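You operate a simulated robot arm through the tools that you are given. There is no shell and no other tool. Be economical: measure what you need, move in short steps, check, and stop when the job is done.

Carry out the task below with a simulated two-armed robot. There is one attempt and no reset: what you move stays moved.

## Task
Jog the brown broken piece up to belt three's stop and put it in the reject box.
Fine: switch off before touching it; one hand holds the sprung lid open; let it shut again.

Only the result counts: the job must be done as asked and must still hold three seconds after the hand-in. Knocking over, shifting, dropping, spilling or breaking anything else fails it. A push-on lid holds only when it is set on centred and level and pressed home; a screw cap is set on level and turned clockwise until tight.

## Robot
Two 6-joint arms with two-finger parallel grippers on one trunk, on a base that drives. Base frame: it is fixed to the floor where the robot stands at the start and does not move with it; the origin is under the middle of the robot, x ahead of it, y to its left, z up. Readings come in mm, rad, newtons and seconds.
The left shoulder is at the start at [70, 166, 1227], the right one opposite. With the tool pointing down near the work surface each hand reaches from about 720 to 860 mm from the robot's upright axis, wherever it stands, measured 20 degrees to its own side. Places, roughly: blue take-up knob [500, 300, 800]; inner big block [1900, -2600, 900]; jog button of belt one [1500, -3100, 800]; jog button of belt two [500, -1200, 800]; lid of the reject box [400, 500, 900]; main switch of belt one [1400, -2900, 800]; main switch of belt three [500, 100, 800]; main switch of belt two [600, -1300, 800]; orange take-up knob [500, -100, 800]; outer big block [1500, -2600, 900]; reject box [400, 400, 800]; run button of belt one [1400, -3100, 800]; run button of belt three [300, 300, 800]; run button of belt two [500, -1100, 800]; something [1400, 100, 800]; stop button of belt one [1400, -3100, 800]. Payload 3.91 kg a hand.
Tool frame (each hand has its own): the origin (TCP) lies between the finger pads and is the grasp point; the fingertips stand 30 mm ahead of it; z points along the fingers, y is the line along which they close. Largest opening 110 mm; finger width 20, thickness 10; the body of the gripper, 48 by 112 mm, starts 55 mm behind the TCP.
Orientation is told as [roll, pitch, yaw] about the base's x, y, z axes, in that order, counted from this pose: with the fingers straight down and closing along the base's y, the tool's x points along the base's -x, its y along +y and its z along -z.

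## Interface
- The arms move only by the tool step_arm. It takes "left_targets", "right_targets" or both (then of equal length, played together; a hand with none holds still); each is a list that holds one entry, the list of rows, each a list of 7 numbers: the shift along the tool's x, y, z in units of 30 mm (1.0 is 30 mm), then the turn, a rotation vector about the tool's x, y, z in units of 5 degrees (1.0 is 5 degrees), then the finger opening in mm, from 0 to 110. In form: [[[dx, dy, dz, ax, ay, az, fingers], ...]]. A call has 1 to 20 rows; each row shifts and turns the commanded pose from where the row before left it, along the tool's axes as they then stand. A call with a number of a shift or a turn outside -1 to 1 is refused whole. Rows are played at 5 a second. More than 50 mm and 0.15 rad between two rows, or a gripper value outside its range, and nothing of the call is played. A pose out of reach is approached as far as the arm can. The call stops where the force on the tool passes 40 N (or 10 N more than at its start, if that is more) or the arm is blocked; 0.2 s more then pass. The fingers move at their own pace (about 108 mm/s each) and stop on an object; they squeeze with about 28 N. The grip force told is the motor's: it shows also when the fingers shut on nothing. Time passes only in rows, and 0.2 s behind the last, so rows that do not move let the fingers close. The reply holds the time, the measured pose of the TCP, the force on the tool along the base axes, the opening and the grip force, in the units named above and with some noise, with the torque about the TCP (base axes, N m) and any sound that the robot's microphone picked up.
- Cameras (640 x 400 px; columns grow to the right, rows downward): "scene" is now at [108.1, 24.3, 1416.9]; the picture's right is [0.39, -0.92, 0.00], its down [-0.82, -0.35, -0.45] and it looks along [0.42, 0.18, -0.89] (base axes); focal length 214 px, centre (320, 200). "left" rides on the left gripper at [77, -7, -114] in its tool frame; the picture's right is [0.09, 1.00, 0.00], its down [-0.80, 0.07, -0.59] and it looks along [-0.59, 0.05, 0.80] (tool axes); focal length 270 px, centre (320, 200). "right" rides on the right gripper at [77, 7, -114] in its tool frame; the picture's right is [-0.09, 1.00, 0.00], its down [-0.80, -0.07, -0.59] and it looks along [-0.59, -0.05, 0.80] (tool axes); focal length 270 px, centre (320, 200). There is no depth. A picture from a camera that has moved, and an enlarged one, comes with that camera's place and axes in the base frame and with its lens.
- snapshot(camera): a new picture of that camera. No time passes.
- slide_trunk(by): slides the trunk up (or, below 0, down) by that many mm; the arms and the scene camera ride with it, the base frame stays. It gives what a move gives, with no picture.
- drive_base(legs): drives the robot by 1 to 6 legs, each [ahead, left, turn to the left] in mm, mm and rad, along the robot's own axes; the way and the turn of a leg run together, so that a leg with both is an arc; at most 1500 mm and 3.142 rad a leg. The arms and the cameras ride along, it lands a little off, and it stops where it bumps. It gives what a move gives.
- pan_tilt(pan, tilt): turns the head with the scene camera to pan (to the left, within 1.501 rad either way) and tilt (down, from -0.506 to 1.204), counted from straight ahead of the robot. It gives what a move gives.
- zoom(camera, box): a new picture of the part [left, top, right, bottom] of that camera's present view, enlarged. No time passes.
- job_done(): hands the job in; it is judged then, once.

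Work in short steps. Places have to be worked out from the pictures, the camera data and where the tool is seen: move nearer, look again, correct. Check each grasp and each placing, and mend what went wrong. You have 120 turns and 92 pictures in all, those below and enlarged ones among them. Open the grippers and draw the arms clear of the work before you hand the job in, unless the task says otherwise; then end with one line.

The tools are called after "Emit:" as a command line: name --argument value ..., lists and objects as JSON in quotes. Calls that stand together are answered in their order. step_arm: Moves the arms, as the interface text tells. Its arguments: {"type":"object","properties":{"left_targets":{"type":"array"},"right_targets":{"type":"array"}},"required":[]} The other tools are called the same way: slide_trunk (by) slides the trunk up or down; drive_base (legs) drives the base; pan_tilt (pan, tilt) turns the head that bears the scene camera; snapshot (camera) takes a picture; zoom (camera, box) takes an enlarged picture of a part of a camera's view; job_done () hands the job in.

At the start:

```text
time: 0.0
left_position: [420.8, 520.1, 1224.2]
left_ee_rot: [0.0, 0.0, 0.0]
left_force: [-0.3, 0.6, -0.5]
left_torque: [0.01, -0.03, -0.04]
left_grip_width: 109.9
left_grasp_force: 0.0
right_position: [99.3, -310.1, 274.1]
right_ee_rot: [-0.076, -0.106, 0.032]
right_force: [0.7, -0.5, -0.1]
right_torque: [0.02, -0.01, -0.01]
right_grip_width: 109.8
right_grasp_force: 0.1
trunk travel left (down, up): [-723.0, 217.0]
robot x, y, heading: [-0.5, 0.8, -0.001]
head pan, tilt: [0.403, 1.101]
```

scene: 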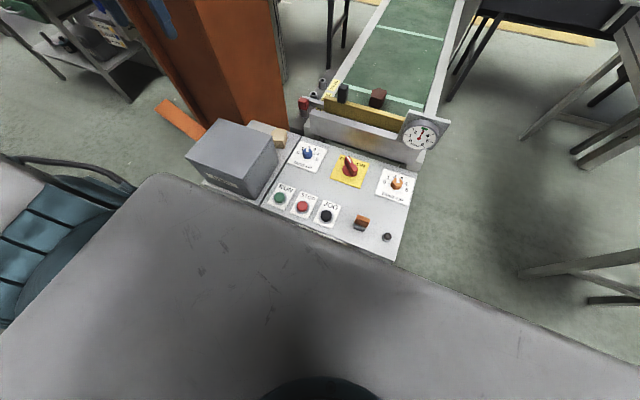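
right: 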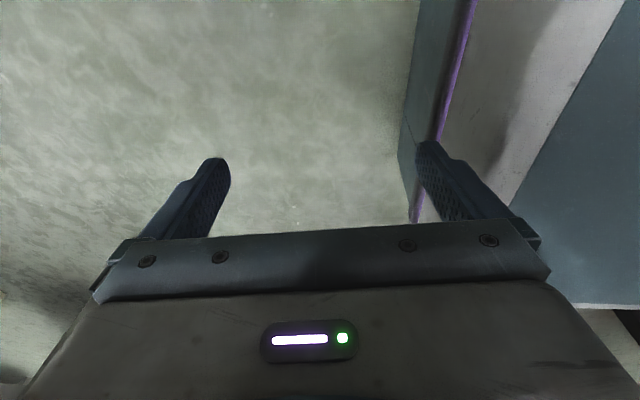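
left: 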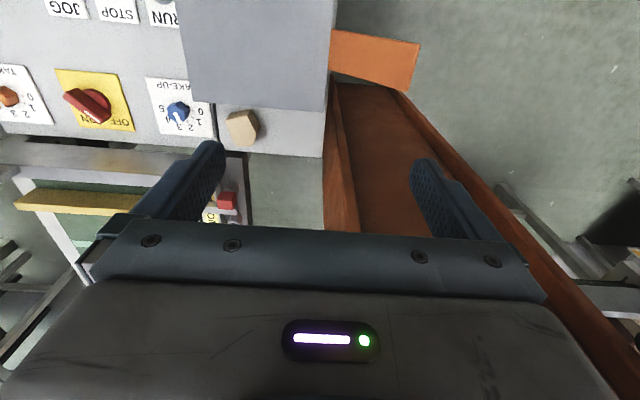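

The scene shows belt three's panel with its switch, buttons and reject box. I enlarge the panel and the belt to read them.

Emit:
zoom --camera "scene" --box '[180, 110, 420, 260]'

Emit:
zoom --camera "scene" --box '[280, 0, 480, 160]'

```text
2.67 times, centred on (300, 185) of scene
camera zoom: at [108.1, 24.3, 1416.9], right [0.39, -0.92, 0.0], down [-0.82, -0.35, -0.45], along [0.42, 0.18, -0.89], focal length 572 px, centre (373, 240)
```

zoom: 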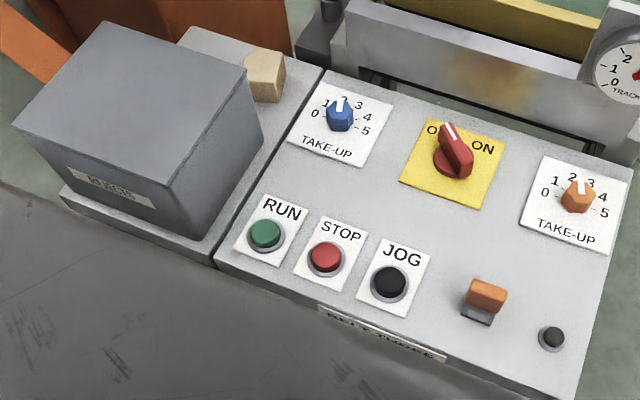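

```text
2.50 times, centred on (380, 80) of scene
camera zoom: at [108.1, 24.3, 1416.9], right [0.39, -0.92, 0.0], down [-0.82, -0.35, -0.45], along [0.42, 0.18, -0.89], focal length 536 px, centre (170, 500)
```

zoom: 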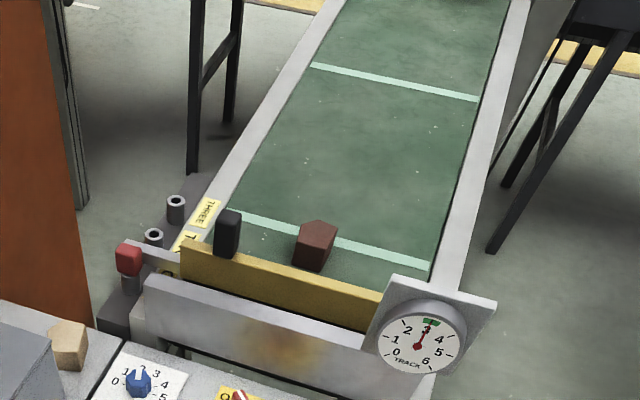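

I look up along the belt for other pieces and whatever the "something" is.

Emit:
pan_tilt --pan 0.1 --tilt 0.6

Emit:
snapshot --camera "scene"

Emit:
zoom --camera "left" --box '[0, 0, 320, 200]'

```text
time: 0.9
left_position: [419.4, 520.4, 1224.4]
left_ee_rot: [0.0, 0.002, 0.001]
left_force: [-1.4, 0.2, -0.3]
left_torque: [-0.02, -0.01, 0.0]
left_grip_width: 110.3
left_grasp_force: 0.0
right_position: [98.8, -310.8, 274.4]
right_ee_rot: [-0.078, -0.106, 0.032]
right_force: [0.0, 0.4, 0.1]
right_torque: [0.03, 0.0, 0.0]
right_grip_width: 110.0
right_grasp_force: 0.0
trunk travel left (down, up): [-723.0, 217.0]
robot x, y, heading: [2.6, -2.3, 0.003]
head pan, tilt: [0.099, 0.6]
```

```text
86 pictures are left
camera scene: at [138.0, 8.4, 1455.5], right [0.1, -0.99, 0.0], down [-0.56, -0.06, -0.82], along [0.82, 0.08, -0.57], focal length 214 px, centre (320, 200)
```

scene: 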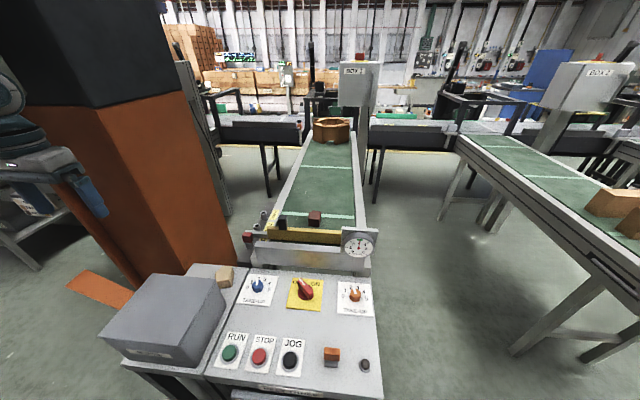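

```text
2.00 times, centred on (160, 100) of left
camera zoom: at [344.5, 512.9, 1338.2], right [-0.09, 1.0, 0.0], down [0.8, 0.07, 0.59], along [0.59, 0.05, -0.8], focal length 541 px, centre (640, 400)
```

zoom: 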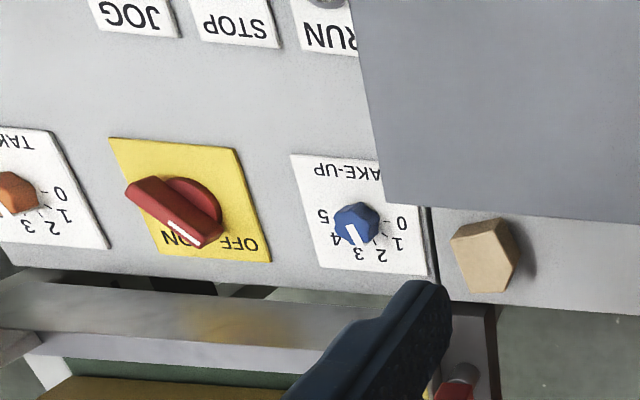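

The belt carries a small brown piece near the stop and a larger ring far up. I zoom in on those and the switch.

Emit:
zoom --camera "scene" --box '[240, 100, 400, 260]'

Emit:
zoom --camera "scene" --box '[220, 260, 390, 400]'

```text
2.50 times, centred on (320, 180) of scene
camera zoom: at [138.0, 8.4, 1455.5], right [0.1, -0.99, 0.0], down [-0.56, -0.06, -0.82], along [0.82, 0.08, -0.57], focal length 536 px, centre (320, 250)
```

zoom: 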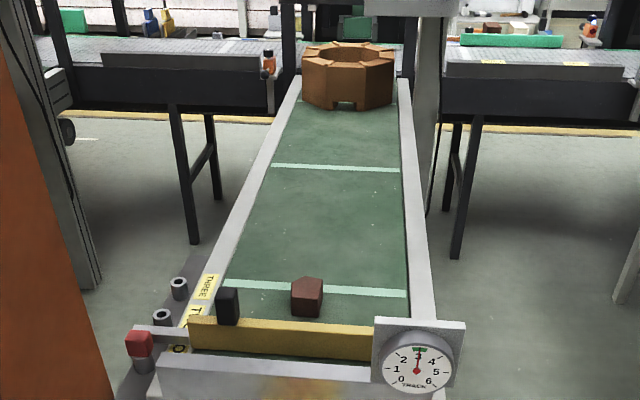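

```text
2.86 times, centred on (305, 330) of scene
camera zoom: at [138.0, 8.4, 1455.5], right [0.1, -0.99, 0.0], down [-0.56, -0.06, -0.82], along [0.82, 0.08, -0.57], focal length 613 px, centre (363, -171)
```

zoom: 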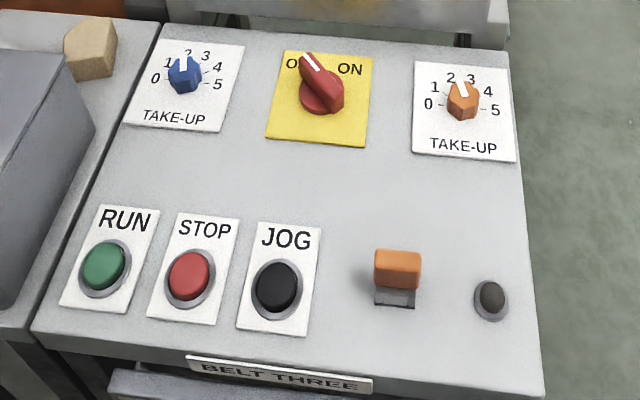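

The switch points to OFF now, and the brown chunk lies just short of the yellow stop. Now I look at the reject box more closely.

Emit:
pan_tilt --pan 0.8 --tilt 0.9

Emit:
zoom --camera "scene" --box '[160, 60, 480, 260]'

Emit:
snapshot --camera "left"

```text
time: 2.0
left_position: [420.0, 520.4, 1224.1]
left_ee_rot: [0.0, 0.001, 0.0]
left_force: [0.0, 0.8, 0.1]
left_torque: [0.01, 0.0, -0.02]
left_grip_width: 110.0
left_grasp_force: 0.1
right_position: [98.8, -311.1, 275.6]
right_ee_rot: [-0.076, -0.108, 0.033]
right_force: [-0.1, -0.3, 0.1]
right_torque: [0.0, -0.03, 0.01]
right_grip_width: 110.0
right_grasp_force: 0.2
trunk travel left (down, up): [-723.0, 217.0]
robot x, y, heading: [-1.2, -3.7, 0.003]
head pan, tilt: [0.799, 0.901]
```

```text
2.00 times, centred on (320, 160) of scene
camera zoom: at [102.8, 53.7, 1430.8], right [0.72, -0.7, 0.0], down [-0.55, -0.56, -0.62], along [0.43, 0.45, -0.78], focal length 429 px, centre (320, 280)
```

zoom: 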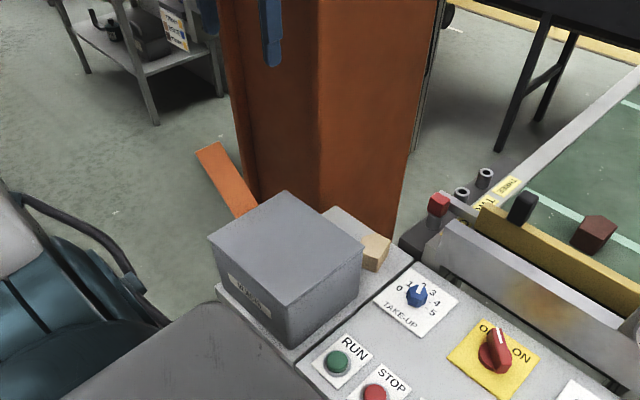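

```text
81 pictures are left
camera left: at [344.5, 512.9, 1338.2], right [-0.09, 1.0, 0.0], down [0.8, 0.07, 0.59], along [0.59, 0.05, -0.8], focal length 270 px, centre (320, 200)
```

left: 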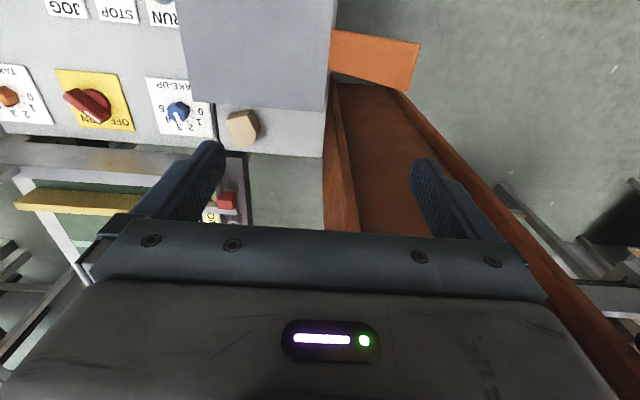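

The box top is about x 320–495, y 355–555, z 905. An orange lever rises from its left edge to about (391, 615, 1018). Before driving I check the surroundings on both sides.

Emit:
pan_tilt --pan 1.5 --tilt 0.6

Emit:
snapshot --camera "scene"

Emit:
pan_tilt --pan -1.2 --tilt 0.6

Emit:
snapshot --camera "scene"

```text
time: 3.1
left_position: [421.2, 520.4, 1224.7]
left_ee_rot: [-0.001, 0.0, 0.001]
left_force: [0.9, 0.0, 0.5]
left_torque: [-0.01, -0.01, 0.01]
left_grip_width: 109.9
left_grasp_force: 0.0
right_position: [97.3, -310.7, 275.4]
right_ee_rot: [-0.078, -0.107, 0.033]
right_force: [0.5, 0.1, -0.3]
right_torque: [-0.04, -0.01, 0.01]
right_grip_width: 109.8
right_grasp_force: 0.0
trunk travel left (down, up): [-723.0, 217.0]
robot x, y, heading: [-4.5, -4.0, -0.003]
head pan, tilt: [1.499, 0.6]
```

```text
80 pictures are left
camera scene: at [56.5, 87.7, 1455.5], right [1.0, -0.07, 0.0], down [-0.04, -0.56, -0.82], along [0.06, 0.82, -0.57], focal length 214 px, centre (320, 200)
```

scene: 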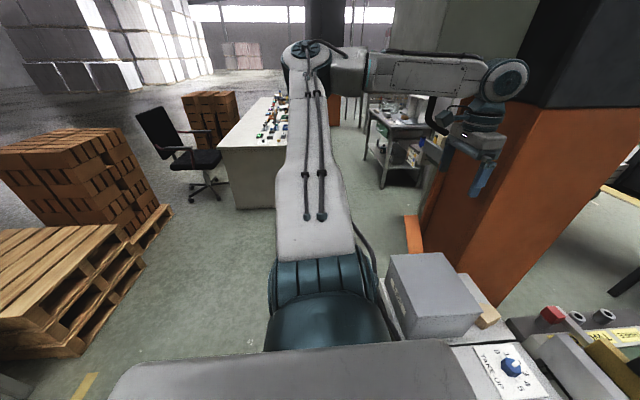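

```text
time: 5.5
left_position: [420.8, 520.1, 1222.6]
left_ee_rot: [-0.001, 0.0, 0.001]
left_force: [0.4, -0.3, -0.9]
left_torque: [0.03, -0.02, 0.02]
left_grip_width: 110.1
left_grasp_force: 0.0
right_position: [99.7, -310.0, 275.2]
right_ee_rot: [-0.077, -0.107, 0.033]
right_force: [0.1, -0.7, 0.4]
right_torque: [0.0, -0.01, -0.04]
right_grip_width: 109.8
right_grasp_force: 0.1
trunk travel left (down, up): [-723.0, 217.0]
robot x, y, heading: [-0.0, 0.6, -0.002]
head pan, tilt: [-1.201, 0.6]
```

```text
79 pictures are left
camera scene: at [82.1, -82.8, 1455.6], right [-0.93, -0.36, 0.0], down [-0.2, 0.53, -0.83], along [0.3, -0.77, -0.56], focal length 214 px, centre (320, 200)
```

scene: 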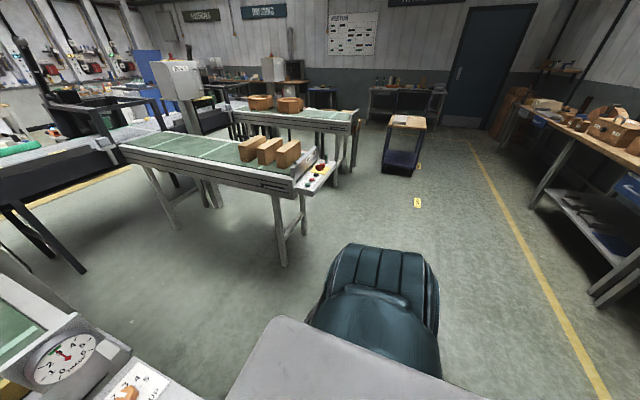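

Only the robot's own arm is near, and the floor behind and to the right is free. I back off so the left hand can reach the switch and jog button.

Emit:
drive_base --legs '[[-260, -165, 0]]'

Emit:
pan_tilt --pan 0.4 --tilt 0.75

Emit:
snapshot --camera "scene"

```text
time: 7.5
left_position: [168.9, 351.6, 1223.7]
left_ee_rot: [-0.002, 0.003, -0.003]
left_force: [0.1, 0.2, 1.1]
left_torque: [-0.05, -0.02, 0.02]
left_grip_width: 110.0
left_grasp_force: 0.1
right_position: [-155.3, -478.5, 275.2]
right_ee_rot: [-0.08, -0.106, 0.028]
right_force: [0.4, -0.3, 0.3]
right_torque: [0.0, 0.04, 0.0]
right_grip_width: 110.2
right_grasp_force: 0.0
trunk travel left (down, up): [-723.0, 217.0]
robot x, y, heading: [-254.8, -169.5, -0.003]
head pan, tilt: [-1.201, 0.6]
```

```text
time: 9.2
left_position: [169.1, 351.1, 1223.6]
left_ee_rot: [-0.002, 0.0, -0.004]
left_force: [0.4, 0.8, -0.4]
left_torque: [0.0, 0.03, 0.0]
left_grip_width: 110.0
left_grasp_force: 0.0
right_position: [-155.9, -478.3, 275.8]
right_ee_rot: [-0.078, -0.108, 0.03]
right_force: [0.0, 0.8, 0.6]
right_torque: [0.01, 0.02, 0.01]
right_grip_width: 110.4
right_grasp_force: 0.0
trunk travel left (down, up): [-723.0, 217.0]
robot x, y, heading: [-256.1, -171.4, -0.004]
head pan, tilt: [0.4, 0.75]
```

```text
78 pictures are left
camera scene: at [-127.0, -136.6, 1442.7], right [0.39, -0.92, 0.0], down [-0.63, -0.26, -0.73], along [0.67, 0.28, -0.68], focal length 214 px, centre (320, 200)
```

scene: 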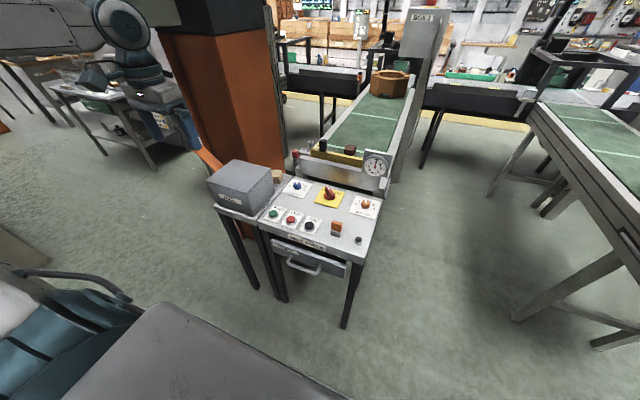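

I bring the left hand over the panel, still high, to look at the switch and buttons up close.

Emit:
step_arm --left_targets '[[[-1, -0.8, 0.5, 0, 0, 0, 60], [-1, -0.8, 0.5, 0, 0, 0, 60], [-1, -0.8, 0.5, 0, 0, 0, 60], [-1, -0.8, 0.5, 0, 0, 0, 60], [-1, -0.8, 0.5, 0, 0, 0, 60], [-1, -0.8, 0.5, 0, 0, 0, 60], [-1, -0.8, 0.5, 0, 0, 0, 60], [-1, -0.8, 0.5, 0, 0, 0, 60], [-1, -0.8, 0.5, 0, 0, 0, 60]]]'

Emit:
snapshot --camera "left"

```text
time: 11.2
left_position: [308.9, 277.3, 1080.6]
left_ee_rot: [0.0, 0.002, 0.0]
left_force: [0.1, -0.4, 0.2]
left_torque: [0.0, -0.01, 0.03]
left_grip_width: 60.2
left_grasp_force: 0.0
left hand out of reach, approached as far as the arm can: row 4, 5, 6, 7, 8, 9
right_position: [-154.4, -479.2, 275.5]
right_ee_rot: [-0.076, -0.107, 0.029]
right_force: [0.1, 0.0, 0.5]
right_torque: [0.0, 0.03, 0.01]
right_grip_width: 109.8
right_grasp_force: 0.1
trunk travel left (down, up): [-723.0, 217.0]
robot x, y, heading: [-252.4, -169.4, 0.001]
head pan, tilt: [0.4, 0.75]
```

```text
77 pictures are left
camera left: at [233.9, 270.5, 1194.4], right [-0.09, 1.0, 0.0], down [0.8, 0.07, 0.59], along [0.59, 0.05, -0.8], focal length 270 px, centre (320, 200)
```

left: 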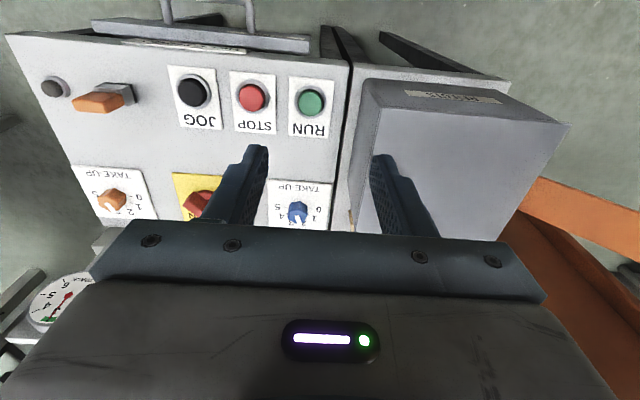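

The arm stopped short at this height. I check whether lowering lets it reach further, stepping down clear of the panel.

Emit:
step_arm --left_targets '[[[-0.5, -0.7, 0.9, 0, 0, 0, 30], [-0.5, -0.7, 0.9, 0, 0, 0, 30], [-0.5, -0.7, 0.9, 0, 0, 0, 30]]]'

```text
time: 12.0
left_position: [303.2, 270.7, 1003.3]
left_ee_rot: [-0.001, 0.0, -0.003]
left_force: [0.1, -0.7, -0.9]
left_torque: [-0.02, 0.0, -0.02]
left_grip_width: 29.8
left_grasp_force: 0.0
left hand out of reach, approached as far as the arm can: row 1, 2, 3
right_position: [-155.1, -478.9, 274.9]
right_ee_rot: [-0.078, -0.107, 0.031]
right_force: [1.0, 0.4, -1.5]
right_torque: [0.0, 0.0, 0.01]
right_grip_width: 110.2
right_grasp_force: 0.1
trunk travel left (down, up): [-723.0, 217.0]
robot x, y, heading: [-254.9, -169.3, -0.005]
head pan, tilt: [0.4, 0.75]
```

I test whether the trunk height matters: I raise it by 150 and step toward the switch again.

Emit:
slide_trunk --by 150

Emit:
step_arm --left_targets '[[[0, -0.8, 0, 0, 0, 0, 30], [0, -0.8, 0, 0, 0, 0, 30], [-0.5, -0.5, 0, 0, 0, 0, 30], [-0.5, -0.5, 0, 0, 0, 0, 30]]]'

```text
time: 13.8
left_position: [302.5, 271.4, 1153.0]
left_ee_rot: [-0.002, 0.0, -0.004]
left_force: [0.2, -0.4, 0.3]
left_torque: [0.01, -0.04, 0.02]
left_grip_width: 30.1
left_grasp_force: 0.1
right_position: [-155.1, -478.8, 425.1]
right_ee_rot: [-0.078, -0.107, 0.031]
right_force: [-0.1, -0.1, 0.0]
right_torque: [0.02, 0.03, -0.02]
right_grip_width: 109.8
right_grasp_force: 0.1
trunk travel left (down, up): [-873.0, 67.0]
robot x, y, heading: [-257.9, -166.8, -0.006]
head pan, tilt: [0.4, 0.75]
```

```text
time: 14.8
left_position: [278.9, 250.6, 1155.1]
left_ee_rot: [-0.004, -0.004, -0.003]
left_force: [-0.1, 0.2, -0.1]
left_torque: [-0.02, 0.0, 0.0]
left_grip_width: 30.0
left_grasp_force: 0.1
left hand out of reach, approached as far as the arm can: row 1, 2, 3, 4
right_position: [-155.0, -479.4, 425.5]
right_ee_rot: [-0.076, -0.107, 0.029]
right_force: [0.3, 0.1, -0.2]
right_torque: [-0.03, 0.02, -0.01]
right_grip_width: 109.7
right_grasp_force: 0.0
trunk travel left (down, up): [-873.0, 67.0]
robot x, y, heading: [-256.0, -170.1, -0.005]
head pan, tilt: [0.4, 0.75]
```

I test single directions to find the reach boundary: straight down first, then sideways.

Emit:
step_arm --left_targets '[[[0, 0, 1, 0, 0, 0, 30], [0, 0, 1, 0, 0, 0, 30], [0, 0, 1, 0, 0, 0, 30], [0, 0, 1, 0, 0, 0, 30]]]'

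Emit:
step_arm --left_targets '[[[0, -1, 0, 0, 0, 0, 30], [0, -1, 0, 0, 0, 0, 30]]]'

Emit:
step_arm --left_targets '[[[-1, 0, 0, 0, 0, 0, 30], [-1, 0, 0, 0, 0, 0, 30]]]'

```text
time: 15.8
left_position: [270.3, 262.7, 1035.8]
left_ee_rot: [-0.003, 0.0, -0.001]
left_force: [0.0, -0.6, -0.4]
left_torque: [0.0, -0.01, 0.06]
left_grip_width: 29.8
left_grasp_force: 0.0
left hand out of reach, approached as far as the arm can: row 2, 3, 4
right_position: [-153.7, -478.9, 425.6]
right_ee_rot: [-0.078, -0.106, 0.03]
right_force: [-0.1, 0.6, 0.7]
right_torque: [0.01, -0.02, -0.01]
right_grip_width: 109.9
right_grasp_force: 0.1
trunk travel left (down, up): [-873.0, 67.0]
robot x, y, heading: [-255.1, -167.9, -0.006]
head pan, tilt: [0.4, 0.75]
```

```text
time: 16.4
left_position: [243.7, 239.3, 1048.6]
left_ee_rot: [-0.004, -0.001, -0.004]
left_force: [-0.6, -0.3, 0.2]
left_torque: [0.0, 0.0, -0.01]
left_grip_width: 29.6
left_grasp_force: 0.0
left hand out of reach, approached as far as the arm can: row 1, 2
right_position: [-155.1, -478.8, 424.9]
right_ee_rot: [-0.078, -0.108, 0.03]
right_force: [0.2, -0.5, 0.5]
right_torque: [0.0, 0.01, -0.02]
right_grip_width: 110.0
right_grasp_force: 0.0
trunk travel left (down, up): [-873.0, 67.0]
robot x, y, heading: [-255.1, -168.3, -0.001]
head pan, tilt: [0.4, 0.75]
```

```text
time: 17.0
left_position: [282.2, 268.2, 1055.9]
left_ee_rot: [-0.005, 0.002, -0.003]
left_force: [1.0, -0.1, -0.4]
left_torque: [-0.01, 0.02, -0.04]
left_grip_width: 30.1
left_grasp_force: 0.1
left hand out of reach, approached as far as the arm can: row 1, 2
right_position: [-154.4, -478.5, 425.6]
right_ee_rot: [-0.078, -0.106, 0.029]
right_force: [-0.4, -0.5, 0.1]
right_torque: [0.02, 0.02, 0.02]
right_grip_width: 109.8
right_grasp_force: 0.2
trunk travel left (down, up): [-873.0, 67.0]
robot x, y, heading: [-252.5, -166.6, -0.003]
head pan, tilt: [0.4, 0.75]
```

The boundary looks like a fixed azimuth of about 30° from the shoulder, so a joint is probably at its limit. I try yawing the tool clockwise and then moving right again.

Emit:
step_arm --left_targets '[[[0, 0, 0, 0, 0, 1, 30], [0, 0, 0, 0, 0, 1, 30], [0, 0, 0, 0, 0, 1, 30], [0, 0, 0, 0, 0, 1, 30], [0, -1, 0, 0, 0, 0, 30], [0, -1, 0, 0, 0, 0, 30]]]'

```text
time: 18.4
left_position: [239.8, 234.5, 1058.3]
left_ee_rot: [-0.001, -0.002, -0.352]
left_force: [-0.6, 0.3, 0.1]
left_torque: [0.0, -0.02, -0.02]
left_grip_width: 29.9
left_grasp_force: 0.1
left hand out of reach, approached as far as the arm can: row 5, 6
right_position: [-155.7, -480.3, 424.5]
right_ee_rot: [-0.077, -0.108, 0.031]
right_force: [-0.3, -0.3, -0.7]
right_torque: [0.0, -0.04, 0.0]
right_grip_width: 110.0
right_grasp_force: 0.0
trunk travel left (down, up): [-873.0, 67.0]
robot x, y, heading: [-255.1, -166.9, -0.008]
head pan, tilt: [0.4, 0.75]
```

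Yaw has no effect. I back off into free floor to find out how the arm can reach its stated working zone without risking the box.

Emit:
drive_base --legs '[[-350, 0, 0]]'

Emit:
step_arm --left_targets '[[[-1, 0.3, 0.8, 0, 0, -1, 30], [-1, 0.3, 0.8, 0, 0, -1, 30], [-1, 0.3, 0.8, 0, 0, -1, 30], [-1, 0.3, 0.8, 0, 0, -1, 30], [-1, 0.3, 0.8, 0, 0, 0, 30], [-1, 0, 0.8, 0, 0, 0, 30], [-1, 0, 0.5, 0, 0, 0, 30]]]'

Emit:
step_arm --left_targets '[[[0, -1, 0, 0, 0, 0, 30], [0, -1, 0, 0, 0, 0, 30], [0, -1, 0, 0, 0, 0, 30], [0, -1, 0, 0, 0, 0, 30]]]'

Emit:
pan_tilt --pan 0.9 --tilt 0.5

Emit:
snapshot --camera "scene"

```text
time: 20.6
left_position: [-109.6, 236.6, 1056.6]
left_ee_rot: [-0.004, -0.002, -0.352]
left_force: [0.4, -0.5, 0.8]
left_torque: [0.0, 0.05, 0.01]
left_grip_width: 30.0
left_grasp_force: 0.1
right_position: [-506.1, -477.6, 424.3]
right_ee_rot: [-0.077, -0.107, 0.029]
right_force: [-0.6, -0.2, -0.1]
right_torque: [-0.04, 0.02, -0.01]
right_grip_width: 110.1
right_grasp_force: 0.0
trunk travel left (down, up): [-873.0, 67.0]
robot x, y, heading: [-605.6, -167.4, -0.004]
head pan, tilt: [0.4, 0.75]
```

```text
time: 22.2
left_position: [-24.5, 327.0, 998.8]
left_ee_rot: [-0.005, -0.001, -0.005]
left_force: [0.4, 0.7, 0.1]
left_torque: [0.0, 0.04, 0.02]
left_grip_width: 30.1
left_grasp_force: 0.0
left hand out of reach, approached as far as the arm can: row 1, 2, 3, 4, 5, 6, 7
right_position: [-507.6, -477.5, 424.9]
right_ee_rot: [-0.076, -0.108, 0.028]
right_force: [-0.2, -0.4, -0.3]
right_torque: [-0.02, 0.02, 0.06]
right_grip_width: 110.0
right_grasp_force: 0.1
trunk travel left (down, up): [-873.0, 67.0]
robot x, y, heading: [-604.5, -166.7, -0.003]
head pan, tilt: [0.4, 0.75]
```

```text
time: 23.2
left_position: [-77.8, 269.9, 1020.4]
left_ee_rot: [-0.005, -0.003, -0.004]
left_force: [0.6, -1.4, 0.6]
left_torque: [0.01, -0.01, 0.0]
left_grip_width: 29.9
left_grasp_force: 0.1
left hand out of reach, approached as far as the arm can: row 1, 2, 3, 4
right_position: [-508.0, -476.3, 425.1]
right_ee_rot: [-0.077, -0.107, 0.028]
right_force: [0.9, -0.2, -0.7]
right_torque: [0.0, 0.0, 0.0]
right_grip_width: 110.2
right_grasp_force: 0.2
trunk travel left (down, up): [-873.0, 67.0]
robot x, y, heading: [-605.0, -170.3, -0.006]
head pan, tilt: [0.4, 0.75]
```

```text
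time: 24.2
left_position: [-78.1, 271.6, 1019.3]
left_ee_rot: [-0.005, -0.003, -0.003]
left_force: [-0.1, -0.8, 0.0]
left_torque: [-0.01, 0.02, 0.02]
left_grip_width: 30.1
left_grasp_force: 0.0
right_position: [-506.4, -477.0, 424.8]
right_ee_rot: [-0.076, -0.107, 0.028]
right_force: [-0.6, -0.1, -0.3]
right_torque: [0.01, -0.01, 0.0]
right_grip_width: 110.1
right_grasp_force: 0.0
trunk travel left (down, up): [-873.0, 67.0]
robot x, y, heading: [-604.0, -166.2, -0.003]
head pan, tilt: [0.901, 0.499]
```

```text
76 pictures are left
camera scene: at [-498.9, -96.3, 1614.6], right [0.78, -0.63, 0.0], down [-0.3, -0.37, -0.88], along [0.55, 0.69, -0.48], focal length 214 px, centre (320, 200)
```

scene: 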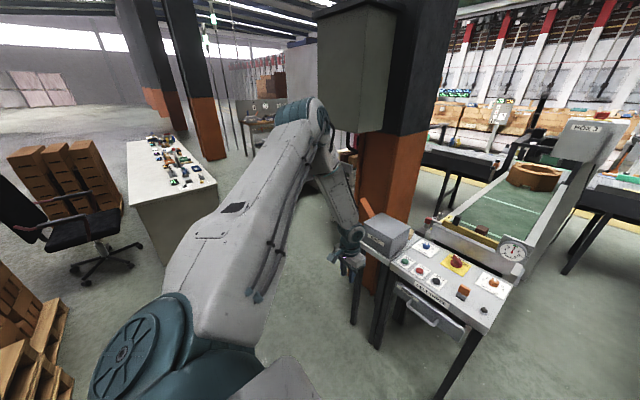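

The arm is in an elbow-up pose. I go to a wider azimuth, extend further and lower toward the stated zone, and then swing right.

Emit:
step_arm --left_targets '[[[0, 1, 0.2, 0, 0, 0, 30], [0, 1, 0.2, 0, 0, 0, 30], [0, 1, 0.2, 0, 0, 0, 30], [-0.5, 1, 0.2, 0, 0, 0, 30], [-1, 0.6, 0.3, 0, 0, 0, 30], [-1, 0.5, 0.3, 0, 0, 0, 30], [-1, 0, 0.5, 0, 0, 0, 30], [-1, 0, 0.5, 0, 0, 0, 30], [-1, 0, 0.5, 0, 0, 0, 30]]]'

Emit:
step_arm --left_targets '[[[0, -1, 0, 0, 0, 0, 30], [0, -1, 0, 0, 0, 0, 30], [0, -1, 0, 0, 0, 0, 30], [0, -1, 0, 0, 0, 0, 30]]]'

```text
time: 26.2
left_position: [-0.4, 401.9, 1030.8]
left_ee_rot: [-0.005, -0.002, -0.005]
left_force: [-0.5, 0.2, -0.8]
left_torque: [0.03, 0.0, 0.01]
left_grip_width: 29.9
left_grasp_force: 0.0
left hand out of reach, approached as far as the arm can: row 5, 6, 7, 8, 9
right_position: [-506.8, -478.0, 424.6]
right_ee_rot: [-0.076, -0.109, 0.028]
right_force: [0.2, -0.2, 0.7]
right_torque: [0.0, -0.01, -0.01]
right_grip_width: 109.9
right_grasp_force: 0.1
trunk travel left (down, up): [-873.0, 67.0]
robot x, y, heading: [-606.2, -165.1, -0.003]
head pan, tilt: [0.901, 0.499]
```

```text
time: 27.2
left_position: [-32.4, 306.6, 1042.5]
left_ee_rot: [-0.004, -0.004, -0.004]
left_force: [-0.1, -0.5, 0.2]
left_torque: [0.05, 0.01, 0.03]
left_grip_width: 29.7
left_grasp_force: 0.1
left hand out of reach, approached as far as the arm can: row 3, 4
right_position: [-508.2, -478.9, 425.0]
right_ee_rot: [-0.077, -0.109, 0.029]
right_force: [0.4, -0.1, 0.2]
right_torque: [0.01, 0.01, -0.01]
right_grip_width: 109.7
right_grasp_force: 0.0
trunk travel left (down, up): [-873.0, 67.0]
robot x, y, heading: [-607.4, -171.0, -0.005]
head pan, tilt: [0.901, 0.499]
```

The azimuth limit of about 31° persists. I now try the right arm, which starts in a different configuration: forward and up in free space.

Emit:
step_arm --right_targets '[[[-1, 0, -0.5, 0, 0, 0, 60], [-1, 0, -0.5, 0, 0, 0, 60], [-1, 0, -0.5, 0, 0, 0, 60], [-1, 0, -0.7, 0, 0, 0, 60], [-1, 0, -0.7, 0, 0, 0, 60], [-1, 0, -0.7, 0, 0, 0, 60], [-1, 0, -0.8, 0, 0, 0, 60], [-1, 0, -0.8, 0, 0, 0, 60], [-1, 0, -0.8, 0, 0, 0, 60], [-1, 0, -0.8, 0, 0, 0, 60], [-1, 0, -1, 0, 0, 0, 60], [-1, 0, -1, 0, 0, 0, 60], [-1, 0, -1, 0, 0, 0, 60], [-1, 0, -1, 0, 0, 0, 60], [-1, 0, -1, 0, 0, 0, 60]]]'

```text
time: 30.4
left_position: [-30.6, 307.5, 1039.8]
left_ee_rot: [-0.004, -0.002, -0.005]
left_force: [1.3, 0.6, -0.3]
left_torque: [0.03, 0.01, -0.04]
left_grip_width: 30.0
left_grasp_force: 0.1
right_position: [-99.1, -439.0, 826.9]
right_ee_rot: [-0.08, -0.107, 0.027]
right_force: [-0.1, 0.4, -0.5]
right_torque: [-0.04, -0.02, 0.01]
right_grip_width: 60.3
right_grasp_force: 0.0
trunk travel left (down, up): [-873.0, 67.0]
robot x, y, heading: [-609.6, -165.8, -0.007]
head pan, tilt: [0.901, 0.499]
```

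The right arm passes smoothly. I straighten its small tilt and continue forward to full working reach.

Emit:
step_arm --right_targets '[[[-1, 0, -0.8, 0.3, 0.3, 0, 60], [-1, 0, -0.8, 0.3, 0.3, 0, 60], [-1, 0, -0.8, 0.3, 0.3, 0, 60], [-1, 0, -0.5, 0, 0.3, 0, 60], [-1, 0, -0.5, 0, 0, 0, 60], [-1, 0, -0.5, 0, 0, 0, 60], [-1, 0, -0.5, 0, 0, 0, 60]]]'

Emit:
pan_tilt --pan -0.6 --tilt 0.6

Emit:
snapshot --camera "scene"

```text
time: 32.0
left_position: [-29.9, 306.9, 1040.0]
left_ee_rot: [-0.006, -0.003, -0.006]
left_force: [-0.1, 0.6, -0.4]
left_torque: [0.0, -0.01, -0.01]
left_grip_width: 30.1
left_grasp_force: 0.0
right_position: [104.3, -419.0, 959.6]
right_ee_rot: [-0.155, -0.002, 0.015]
right_force: [0.2, 0.4, -1.0]
right_torque: [0.0, 0.01, 0.0]
right_grip_width: 60.0
right_grasp_force: 0.0
trunk travel left (down, up): [-873.0, 67.0]
robot x, y, heading: [-608.2, -169.0, -0.006]
head pan, tilt: [0.901, 0.499]
```

```text
time: 33.6
left_position: [-30.9, 307.2, 1040.9]
left_ee_rot: [-0.005, -0.003, -0.002]
left_force: [0.3, 0.2, 0.2]
left_torque: [0.0, 0.0, 0.02]
left_grip_width: 30.0
left_grasp_force: 0.1
right_position: [102.5, -417.6, 961.4]
right_ee_rot: [-0.155, -0.003, 0.015]
right_force: [-0.6, -0.4, 0.2]
right_torque: [0.0, -0.01, -0.02]
right_grip_width: 59.7
right_grasp_force: 0.0
trunk travel left (down, up): [-873.0, 67.0]
robot x, y, heading: [-607.2, -168.3, -0.004]
head pan, tilt: [-0.6, 0.6]
```

```text
75 pictures are left
camera scene: at [-483.3, -217.6, 1605.6], right [-0.57, -0.82, 0.0], down [-0.47, 0.32, -0.83], along [0.68, -0.47, -0.56], focal length 214 px, centre (320, 200)
```

scene: 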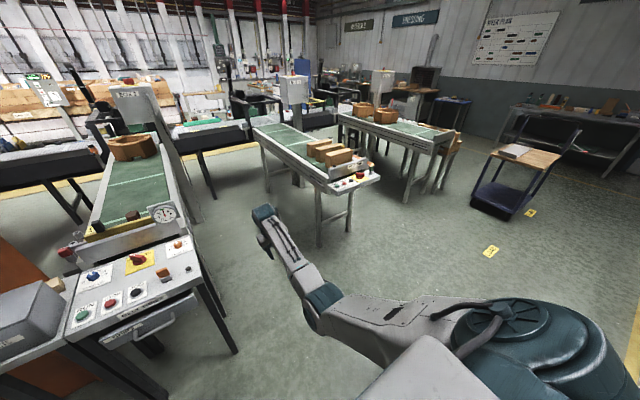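

The right arm works well in this configuration, with its elbow out and low. I level it and test how far it swings inward.

Emit:
step_arm --right_targets '[[[0, 1, 0, -0.9, 0, 0, 60], [0, 1, 0, -0.9, 0, 0, 60], [0, 1, 0, 0, 0, 0, 60], [0, 1, 0, 0, 0, 0, 60], [0, 1, 0, 0, 0, 0, 60], [0, 1, 0, 0, 0, 0, 60], [0, 1, 0, 0, 0, 0, 60], [0, 1, 0, 0, 0, 0, 60], [0, 1, 0, 0, 0, 0, 60], [0, 1, 0, 0, 0, 0, 60]]]'

```text
time: 35.8
left_position: [-31.4, 306.1, 1039.9]
left_ee_rot: [-0.004, -0.003, -0.004]
left_force: [1.0, -0.6, 0.5]
left_torque: [-0.01, 0.0, -0.02]
left_grip_width: 30.2
left_grasp_force: 0.1
right_position: [106.6, -127.2, 952.4]
right_ee_rot: [0.003, -0.003, 0.016]
right_force: [-0.7, 0.7, 0.6]
right_torque: [0.02, -0.02, 0.0]
right_grip_width: 60.0
right_grasp_force: 0.1
right hand out of reach, approached as far as the arm can: row 10
trunk travel left (down, up): [-873.0, 67.0]
robot x, y, heading: [-604.5, -166.5, -0.006]
head pan, tilt: [-0.6, 0.6]
```

The right hand has a good range, and the left needs the same configuration. I take the left hand back and down beside the body to near-straight, mirroring the right arm's start pose.

Emit:
step_arm --left_targets '[[[0.6, 0.1, 1, 0, 0, 0, 60], [0.6, 0.1, 1, 0, 0, 0, 60], [0.6, 0.1, 1, 0, 0, 0, 60], [0.6, 0.1, 1, 0, 0, 0, 60], [0.6, 0.1, 1, 0, 0, 0, 60], [0.6, 0, 1, 0, 0, 0, 60], [0.6, 0, 1, 0, 0, 0, 60], [0.6, 0, 1, 0, 0, 0, 60], [0.6, 0, 1, 0, 0, 0, 60], [0.6, 0, 1, 0, 0, 0, 60]]]'

```text
time: 38.0
left_position: [-263.0, 348.1, 905.4]
left_ee_rot: [-0.004, -0.004, -0.006]
left_force: [0.9, 0.5, 0.6]
left_torque: [-0.01, -0.01, 0.02]
left_grip_width: 59.8
left_grasp_force: 0.0
left hand out of reach, approached as far as the arm can: row 3, 4, 5, 6, 7, 8, 9, 10
right_position: [105.9, -128.6, 953.7]
right_ee_rot: [0.003, -0.004, 0.015]
right_force: [0.3, 0.2, 0.0]
right_torque: [0.0, -0.02, 0.04]
right_grip_width: 60.0
right_grasp_force: 0.0
trunk travel left (down, up): [-873.0, 67.0]
robot x, y, heading: [-607.7, -170.4, -0.006]
head pan, tilt: [-0.6, 0.6]
```

It stops at z 905, so a joint limit other than arm length is binding. I look at the left arm's shape.

Emit:
pan_tilt --pan 1.2 --tilt 0.6

Emit:
snapshot --camera "scene"

```text
time: 39.8
left_position: [-261.0, 346.8, 907.5]
left_ee_rot: [-0.004, -0.002, -0.004]
left_force: [0.0, 0.5, -0.2]
left_torque: [-0.02, -0.01, -0.01]
left_grip_width: 60.0
left_grasp_force: 0.0
right_position: [107.7, -129.4, 952.6]
right_ee_rot: [0.004, -0.003, 0.016]
right_force: [-0.8, 0.3, 0.2]
right_torque: [0.0, -0.02, 0.01]
right_grip_width: 60.0
right_grasp_force: 0.0
trunk travel left (down, up): [-873.0, 67.0]
robot x, y, heading: [-605.8, -167.1, -0.005]
head pan, tilt: [1.201, 0.6]
```

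```text
74 pictures are left
camera scene: at [-523.7, -85.0, 1605.6], right [0.93, -0.37, 0.0], down [-0.21, -0.53, -0.82], along [0.3, 0.77, -0.57], focal length 214 px, centre (320, 200)
```

scene: 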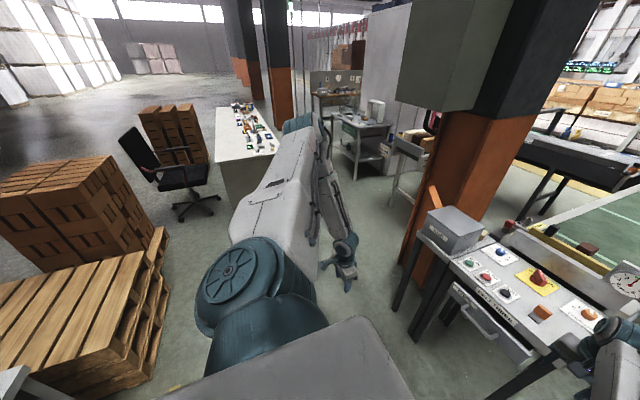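

The elbow sits high and outward. I test whether moving outward first frees the way down.

Emit:
step_arm --left_targets '[[[0, 1, 0, 0, 0, 0, 60], [0, 1, 0, 0, 0, 0, 60], [0, 1, 0, 0, 0, 0, 60], [0, 1, 0, 0, 0, 0, 60], [0, 1, 0, 0, 0, 0, 60], [0, 1, 0, 0, 0, 0, 60], [0, 0, 1, 0, 0, 0, 60], [0, 0, 1, 0, 0, 0, 60], [0, 0, 1, 0, 0, 0, 60], [0, 0, 1, 0, 0, 0, 60], [0, 0, 1, 0, 0, 0, 60], [0, 0, 1, 0, 0, 0, 60]]]'

```text
time: 42.4
left_position: [-324.4, 511.2, 864.8]
left_ee_rot: [-0.003, -0.003, -0.006]
left_force: [-0.3, -0.3, -0.2]
left_torque: [-0.01, 0.03, 0.01]
left_grip_width: 59.7
left_grasp_force: 0.0
left hand out of reach, approached as far as the arm can: row 7, 8, 9, 10, 11, 12
right_position: [106.9, -129.3, 952.2]
right_ee_rot: [0.003, -0.005, 0.016]
right_force: [0.6, 0.1, -0.1]
right_torque: [0.01, 0.0, -0.02]
right_grip_width: 59.9
right_grasp_force: 0.1
trunk travel left (down, up): [-873.0, 67.0]
robot x, y, heading: [-605.2, -165.8, -0.005]
head pan, tilt: [1.201, 0.6]
```

I test whether wrist flexion is the binding limit by tilting the fingers outward 30° and then moving along the tool axis.

Emit:
step_arm --left_targets '[[[0, 0, 0, -1, 0, 0, 60], [0, 0, 0, -1, 0, 0, 60], [0, 0, 0, -1, 0, 0, 60], [0, 0, 0, -1, 0, 0, 60], [0, 0, 0, -1, 0, 0, 60], [0, 0, 0, -1, 0, 0, 60], [0, 0, 1, 0, 0, 0, 60], [0, 0, 1, 0, 0, 0, 60]]]'

Emit:
step_arm --left_targets '[[[0, 0, 0, 1, 0, 0, 60], [0, 0, 0, 1, 0, 0, 60], [0, 0, 0, 1, 0, 0, 60], [0, 0, 0, 1, 0, 0, 60], [0, 0, 0, 1, 0, 0, 60], [0, 0, 0, 1, 0, 0, 60], [0, 0, 0, 1, 0, 0, 60], [0, 0, 0, 1, 0, 0, 60], [0, 0, 0, 1, 0, 0, 60], [0, 0, 0, 1, 0, 0, 60], [0, 0, 1, 0, 0, 0, 60], [0, 0, 1, 0, 0, 0, 60], [0, 0, 1, 0, 0, 0, 60]]]'

```text
time: 44.2
left_position: [-351.1, 549.6, 878.1]
left_ee_rot: [0.521, -0.003, -0.005]
left_force: [-0.5, 0.5, 0.4]
left_torque: [-0.01, 0.0, 0.0]
left_grip_width: 60.1
left_grasp_force: 0.0
left hand out of reach, approached as far as the arm can: row 3, 4, 5, 6, 7, 8
right_position: [106.8, -128.1, 952.6]
right_ee_rot: [0.0, -0.002, 0.015]
right_force: [-0.6, -0.2, 0.8]
right_torque: [-0.02, 0.0, -0.03]
right_grip_width: 59.8
right_grasp_force: 0.1
trunk travel left (down, up): [-873.0, 67.0]
robot x, y, heading: [-607.6, -166.5, -0.004]
head pan, tilt: [1.201, 0.6]
```

```text
time: 47.0
left_position: [-345.3, 486.2, 772.8]
left_ee_rot: [-0.352, -0.003, -0.006]
left_force: [-1.0, -0.9, 0.5]
left_torque: [-0.01, 0.01, -0.02]
left_grip_width: 59.7
left_grasp_force: 0.1
left hand out of reach, approached as far as the arm can: row 1, 2, 3, 4
right_position: [108.2, -130.2, 952.7]
right_ee_rot: [0.003, -0.003, 0.015]
right_force: [0.1, -0.8, 0.2]
right_torque: [0.02, 0.02, 0.0]
right_grip_width: 60.2
right_grasp_force: 0.1
trunk travel left (down, up): [-873.0, 67.0]
robot x, y, heading: [-605.6, -166.8, -0.006]
head pan, tilt: [1.201, 0.6]
```

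Tilting the fingers inward frees the motion, so the wrist was the limit. I continue down and inward toward the straight hanging pose.

Emit:
step_arm --left_targets '[[[0.2, 0.3, 1, 0.5, 0, 0, 60], [0.2, 0.3, 1, 0.5, 0, 0, 60], [0.2, 0.2, 1, 0.5, 0, 0, 60], [0.2, 0.2, 1, 0.5, 0, 0, 60], [0.2, 0.2, 1, 0, 0, 0, 60], [0.2, 0.2, 1, 0, 0, 0, 60], [0.2, 0.2, 1, 0, 0, 0, 60], [0.2, 0.2, 1, 0, 0, 0, 60], [0.2, 0.2, 1, 0, 0, 0, 60]]]'

```text
time: 49.0
left_position: [-389.0, 415.3, 597.1]
left_ee_rot: [-0.526, -0.003, -0.005]
left_force: [0.1, -0.7, 0.6]
left_torque: [-0.01, -0.01, -0.01]
left_grip_width: 60.0
left_grasp_force: 0.1
left hand out of reach, approached as far as the arm can: row 5, 6, 7, 8, 9
right_position: [107.1, -128.8, 952.4]
right_ee_rot: [0.004, -0.003, 0.016]
right_force: [-0.2, 0.6, 0.2]
right_torque: [0.02, 0.02, 0.0]
right_grip_width: 60.0
right_grasp_force: 0.0
trunk travel left (down, up): [-873.0, 67.0]
robot x, y, heading: [-604.9, -165.6, -0.003]
head pan, tilt: [1.201, 0.6]
```

The limit is reached again, so I tilt further inward as I go lower.

Emit:
step_arm --left_targets '[[[0, 0, 0, 1, 0, 0, 60], [0, 0, 0, 1, 0, 0, 60], [0, 0, 0, 1, 0, 0, 60], [0, 0, 0, 1, 0, 0, 60], [0.2, 0.7, 0.7, 0, 0, 0, 60], [0.2, 0.7, 0.7, 0, 0, 0, 60], [0.2, 0.7, 0.7, 0.5, 0, 0, 60], [0.2, 0.7, 0.7, 0.5, 0, 0, 60], [0.2, 0.8, 0.5, 0.5, 0, 0, 60], [0.2, 0.8, 0.5, 0.5, 0, 0, 60]]]'

Emit:
snapshot --camera "scene"

```text
time: 51.2
left_position: [-494.8, 288.6, 616.1]
left_ee_rot: [-1.05, -0.002, -0.004]
left_force: [0.1, 0.0, -0.3]
left_torque: [-0.04, 0.02, -0.04]
left_grip_width: 60.0
left_grasp_force: 0.0
left hand out of reach, approached as far as the arm can: row 1, 2, 3, 4, 5, 6, 7, 8, 9, 10
right_position: [107.0, -128.9, 953.6]
right_ee_rot: [0.005, -0.002, 0.014]
right_force: [0.1, 0.3, 0.0]
right_torque: [0.0, -0.01, -0.02]
right_grip_width: 60.1
right_grasp_force: 0.0
trunk travel left (down, up): [-873.0, 67.0]
robot x, y, heading: [-608.8, -166.0, -0.003]
head pan, tilt: [1.201, 0.6]
```

```text
73 pictures are left
camera scene: at [-525.0, -84.9, 1605.6], right [0.93, -0.37, 0.0], down [-0.21, -0.53, -0.83], along [0.3, 0.77, -0.56], focal length 214 px, centre (320, 200)
```

scene: 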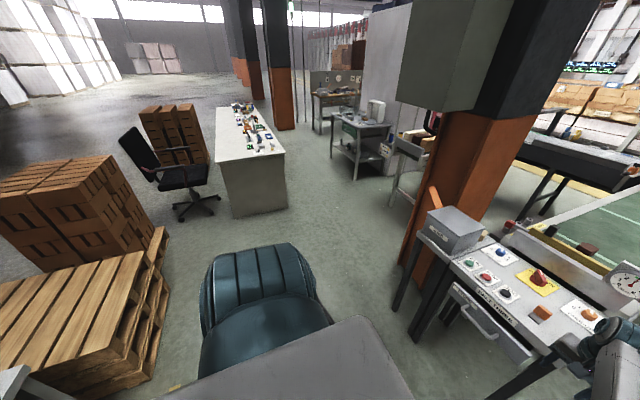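

The upper arm now hangs down like the right one's did. I straighten the tool to vertical while bringing it forward.

Emit:
step_arm --left_targets '[[[-0.5, 0, 0, -1, 0, 0, 60], [-0.5, 0, 0, -1, 0, 0, 60], [-0.5, 0, 0, -1, 0, 0, 60], [-0.5, 0, 0, -1, 0, 0, 60], [-0.5, 0, 0, -1, 0, 0, 60], [-0.5, 0, 0, -1, 0, 0, 60], [-0.5, 0, 0, -1, 0, 0, 60], [-0.5, 0, 0, -1, 0, 0, 60], [-0.5, 0, 0, -1, 0, 0, 60], [-0.5, 0, 0, -1, 0, 0, 60], [-0.5, 0, 0, -1, 0, 0, 60], [-0.5, 0, 0, -1, 0, 0, 60]]]'

```text
time: 53.8
left_position: [-318.0, 284.9, 618.3]
left_ee_rot: [-0.004, -0.001, -0.002]
left_force: [0.3, 0.3, -0.3]
left_torque: [0.01, 0.0, -0.02]
left_grip_width: 60.0
left_grasp_force: 0.0
right_position: [108.0, -129.6, 951.8]
right_ee_rot: [0.003, -0.001, 0.015]
right_force: [-0.2, -0.2, 0.1]
right_torque: [0.02, -0.01, 0.04]
right_grip_width: 59.8
right_grasp_force: 0.1
trunk travel left (down, up): [-873.0, 67.0]
robot x, y, heading: [-605.2, -167.2, -0.003]
head pan, tilt: [1.201, 0.6]
```

Vertical, with no limits reported. Now I bring it forward and up into the working zone.

Emit:
step_arm --left_targets '[[[-1, -0.4, -1, 0, 0, 0, 60], [-1, -0.4, -1, 0, 0, 0, 60], [-1, -0.4, -1, 0, 0, 0, 60], [-1, -0.4, -1, 0, 0, 0, 60], [-1, -0.4, -1, 0, 0, 0, 60], [-1, -0.4, -1, 0, 0, 0, 60], [-1, -0.4, -1, 0, 0, 0, 60], [-1, -0.4, -1, 0, 0, 0, 60], [-1, -0.4, -1, 0, 0, 0, 60], [-1, -0.4, -1, 0, 0, 0, 60], [-1, 0, -0.5, 0, 0, 0, 60], [-1, 0, -0.5, 0, 0, 0, 60]]]'

```text
time: 56.4
left_position: [43.3, 165.2, 948.0]
left_ee_rot: [-0.002, 0.002, -0.005]
left_force: [-1.0, -0.3, 0.2]
left_torque: [0.0, 0.02, 0.01]
left_grip_width: 60.3
left_grasp_force: 0.1
right_position: [108.5, -129.0, 951.0]
right_ee_rot: [0.003, 0.001, 0.014]
right_force: [0.7, -0.5, -0.3]
right_torque: [-0.01, 0.01, -0.01]
right_grip_width: 60.0
right_grasp_force: 0.0
trunk travel left (down, up): [-873.0, 67.0]
robot x, y, heading: [-609.6, -166.3, -0.006]
head pan, tilt: [1.201, 0.6]
```

Both arms are now in the good configuration. I move the right hand aside and drive forward so the left hand comes over the switch.

Emit:
step_arm --right_targets '[[[0, -1, 0, 0, 0, 0, 60], [0, -1, 0, 0, 0, 0, 60], [0, -1, 0, 0, 0, 0, 60], [0, -1, 0, 0, 0, 0, 60], [0, -1, 0, 0, 0, 0, 60], [0, -1, 0, 0, 0, 0, 60]]]'

Emit:
drive_base --legs '[[370, 0, 0]]'

Emit:
snapshot --camera "left"

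```text
time: 57.8
left_position: [42.7, 164.9, 948.1]
left_ee_rot: [-0.003, -0.001, -0.003]
left_force: [0.0, 0.2, -0.4]
left_torque: [0.02, -0.01, 0.0]
left_grip_width: 59.9
left_grasp_force: 0.1
right_position: [113.1, -311.2, 952.8]
right_ee_rot: [0.004, -0.004, 0.016]
right_force: [-0.5, 0.2, 0.0]
right_torque: [0.03, 0.0, 0.03]
right_grip_width: 60.0
right_grasp_force: 0.1
trunk travel left (down, up): [-873.0, 67.0]
robot x, y, heading: [-608.2, -165.3, -0.001]
head pan, tilt: [1.201, 0.6]
```

```text
time: 60.2
left_position: [418.5, 156.8, 950.4]
left_ee_rot: [-0.004, -0.002, -0.012]
left_force: [0.1, -0.2, 0.4]
left_torque: [0.02, 0.01, -0.02]
left_grip_width: 60.2
left_grasp_force: 0.1
right_position: [487.0, -319.4, 954.1]
right_ee_rot: [0.002, -0.006, 0.007]
right_force: [0.7, 0.9, 0.4]
right_torque: [-0.02, -0.02, -0.05]
right_grip_width: 60.0
right_grasp_force: 0.1
trunk travel left (down, up): [-873.0, 67.0]
robot x, y, heading: [-230.3, -170.3, -0.012]
head pan, tilt: [1.201, 0.6]
```

```text
72 pictures are left
camera left: at [342.7, 151.2, 1064.0], right [-0.08, 1.0, 0.0], down [0.8, 0.06, 0.6], along [0.59, 0.04, -0.8], focal length 270 px, centre (320, 200)
```

left: 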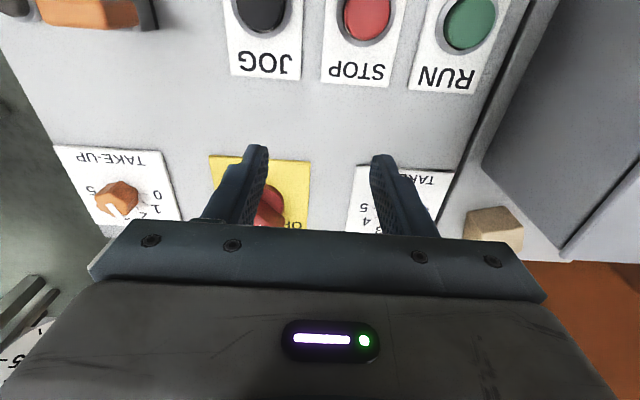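

Switch near (533, 104), jog near (355, 108). I take a scene close-up to triangulate heights.

Emit:
pan_tilt --pan 0.35 --tilt 0.8

Emit:
zoom --camera "scene" --box '[230, 80, 410, 200]'

```text
time: 61.3
left_position: [420.0, 156.4, 950.1]
left_ee_rot: [-0.004, -0.003, -0.014]
left_force: [-0.3, 0.6, 0.0]
left_torque: [-0.01, -0.03, -0.03]
left_grip_width: 60.2
left_grasp_force: 0.1
right_position: [487.2, -319.8, 953.5]
right_ee_rot: [0.004, -0.004, 0.007]
right_force: [0.7, -0.1, 0.0]
right_torque: [0.03, 0.0, 0.0]
right_grip_width: 60.0
right_grasp_force: 0.0
trunk travel left (down, up): [-873.0, 67.0]
robot x, y, heading: [-231.2, -171.0, -0.008]
head pan, tilt: [0.351, 0.799]
```

```text
3.33 times, centred on (320, 140) of scene
camera zoom: at [-104.6, -144.3, 1588.7], right [0.33, -0.94, 0.0], down [-0.68, -0.24, -0.7], along [0.66, 0.23, -0.72], focal length 715 px, centre (320, 400)
```

zoom: 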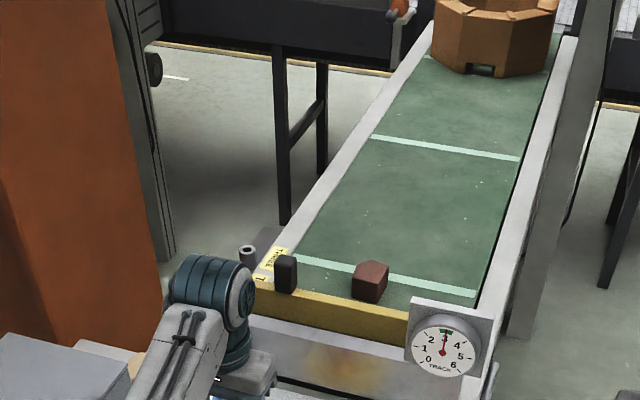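

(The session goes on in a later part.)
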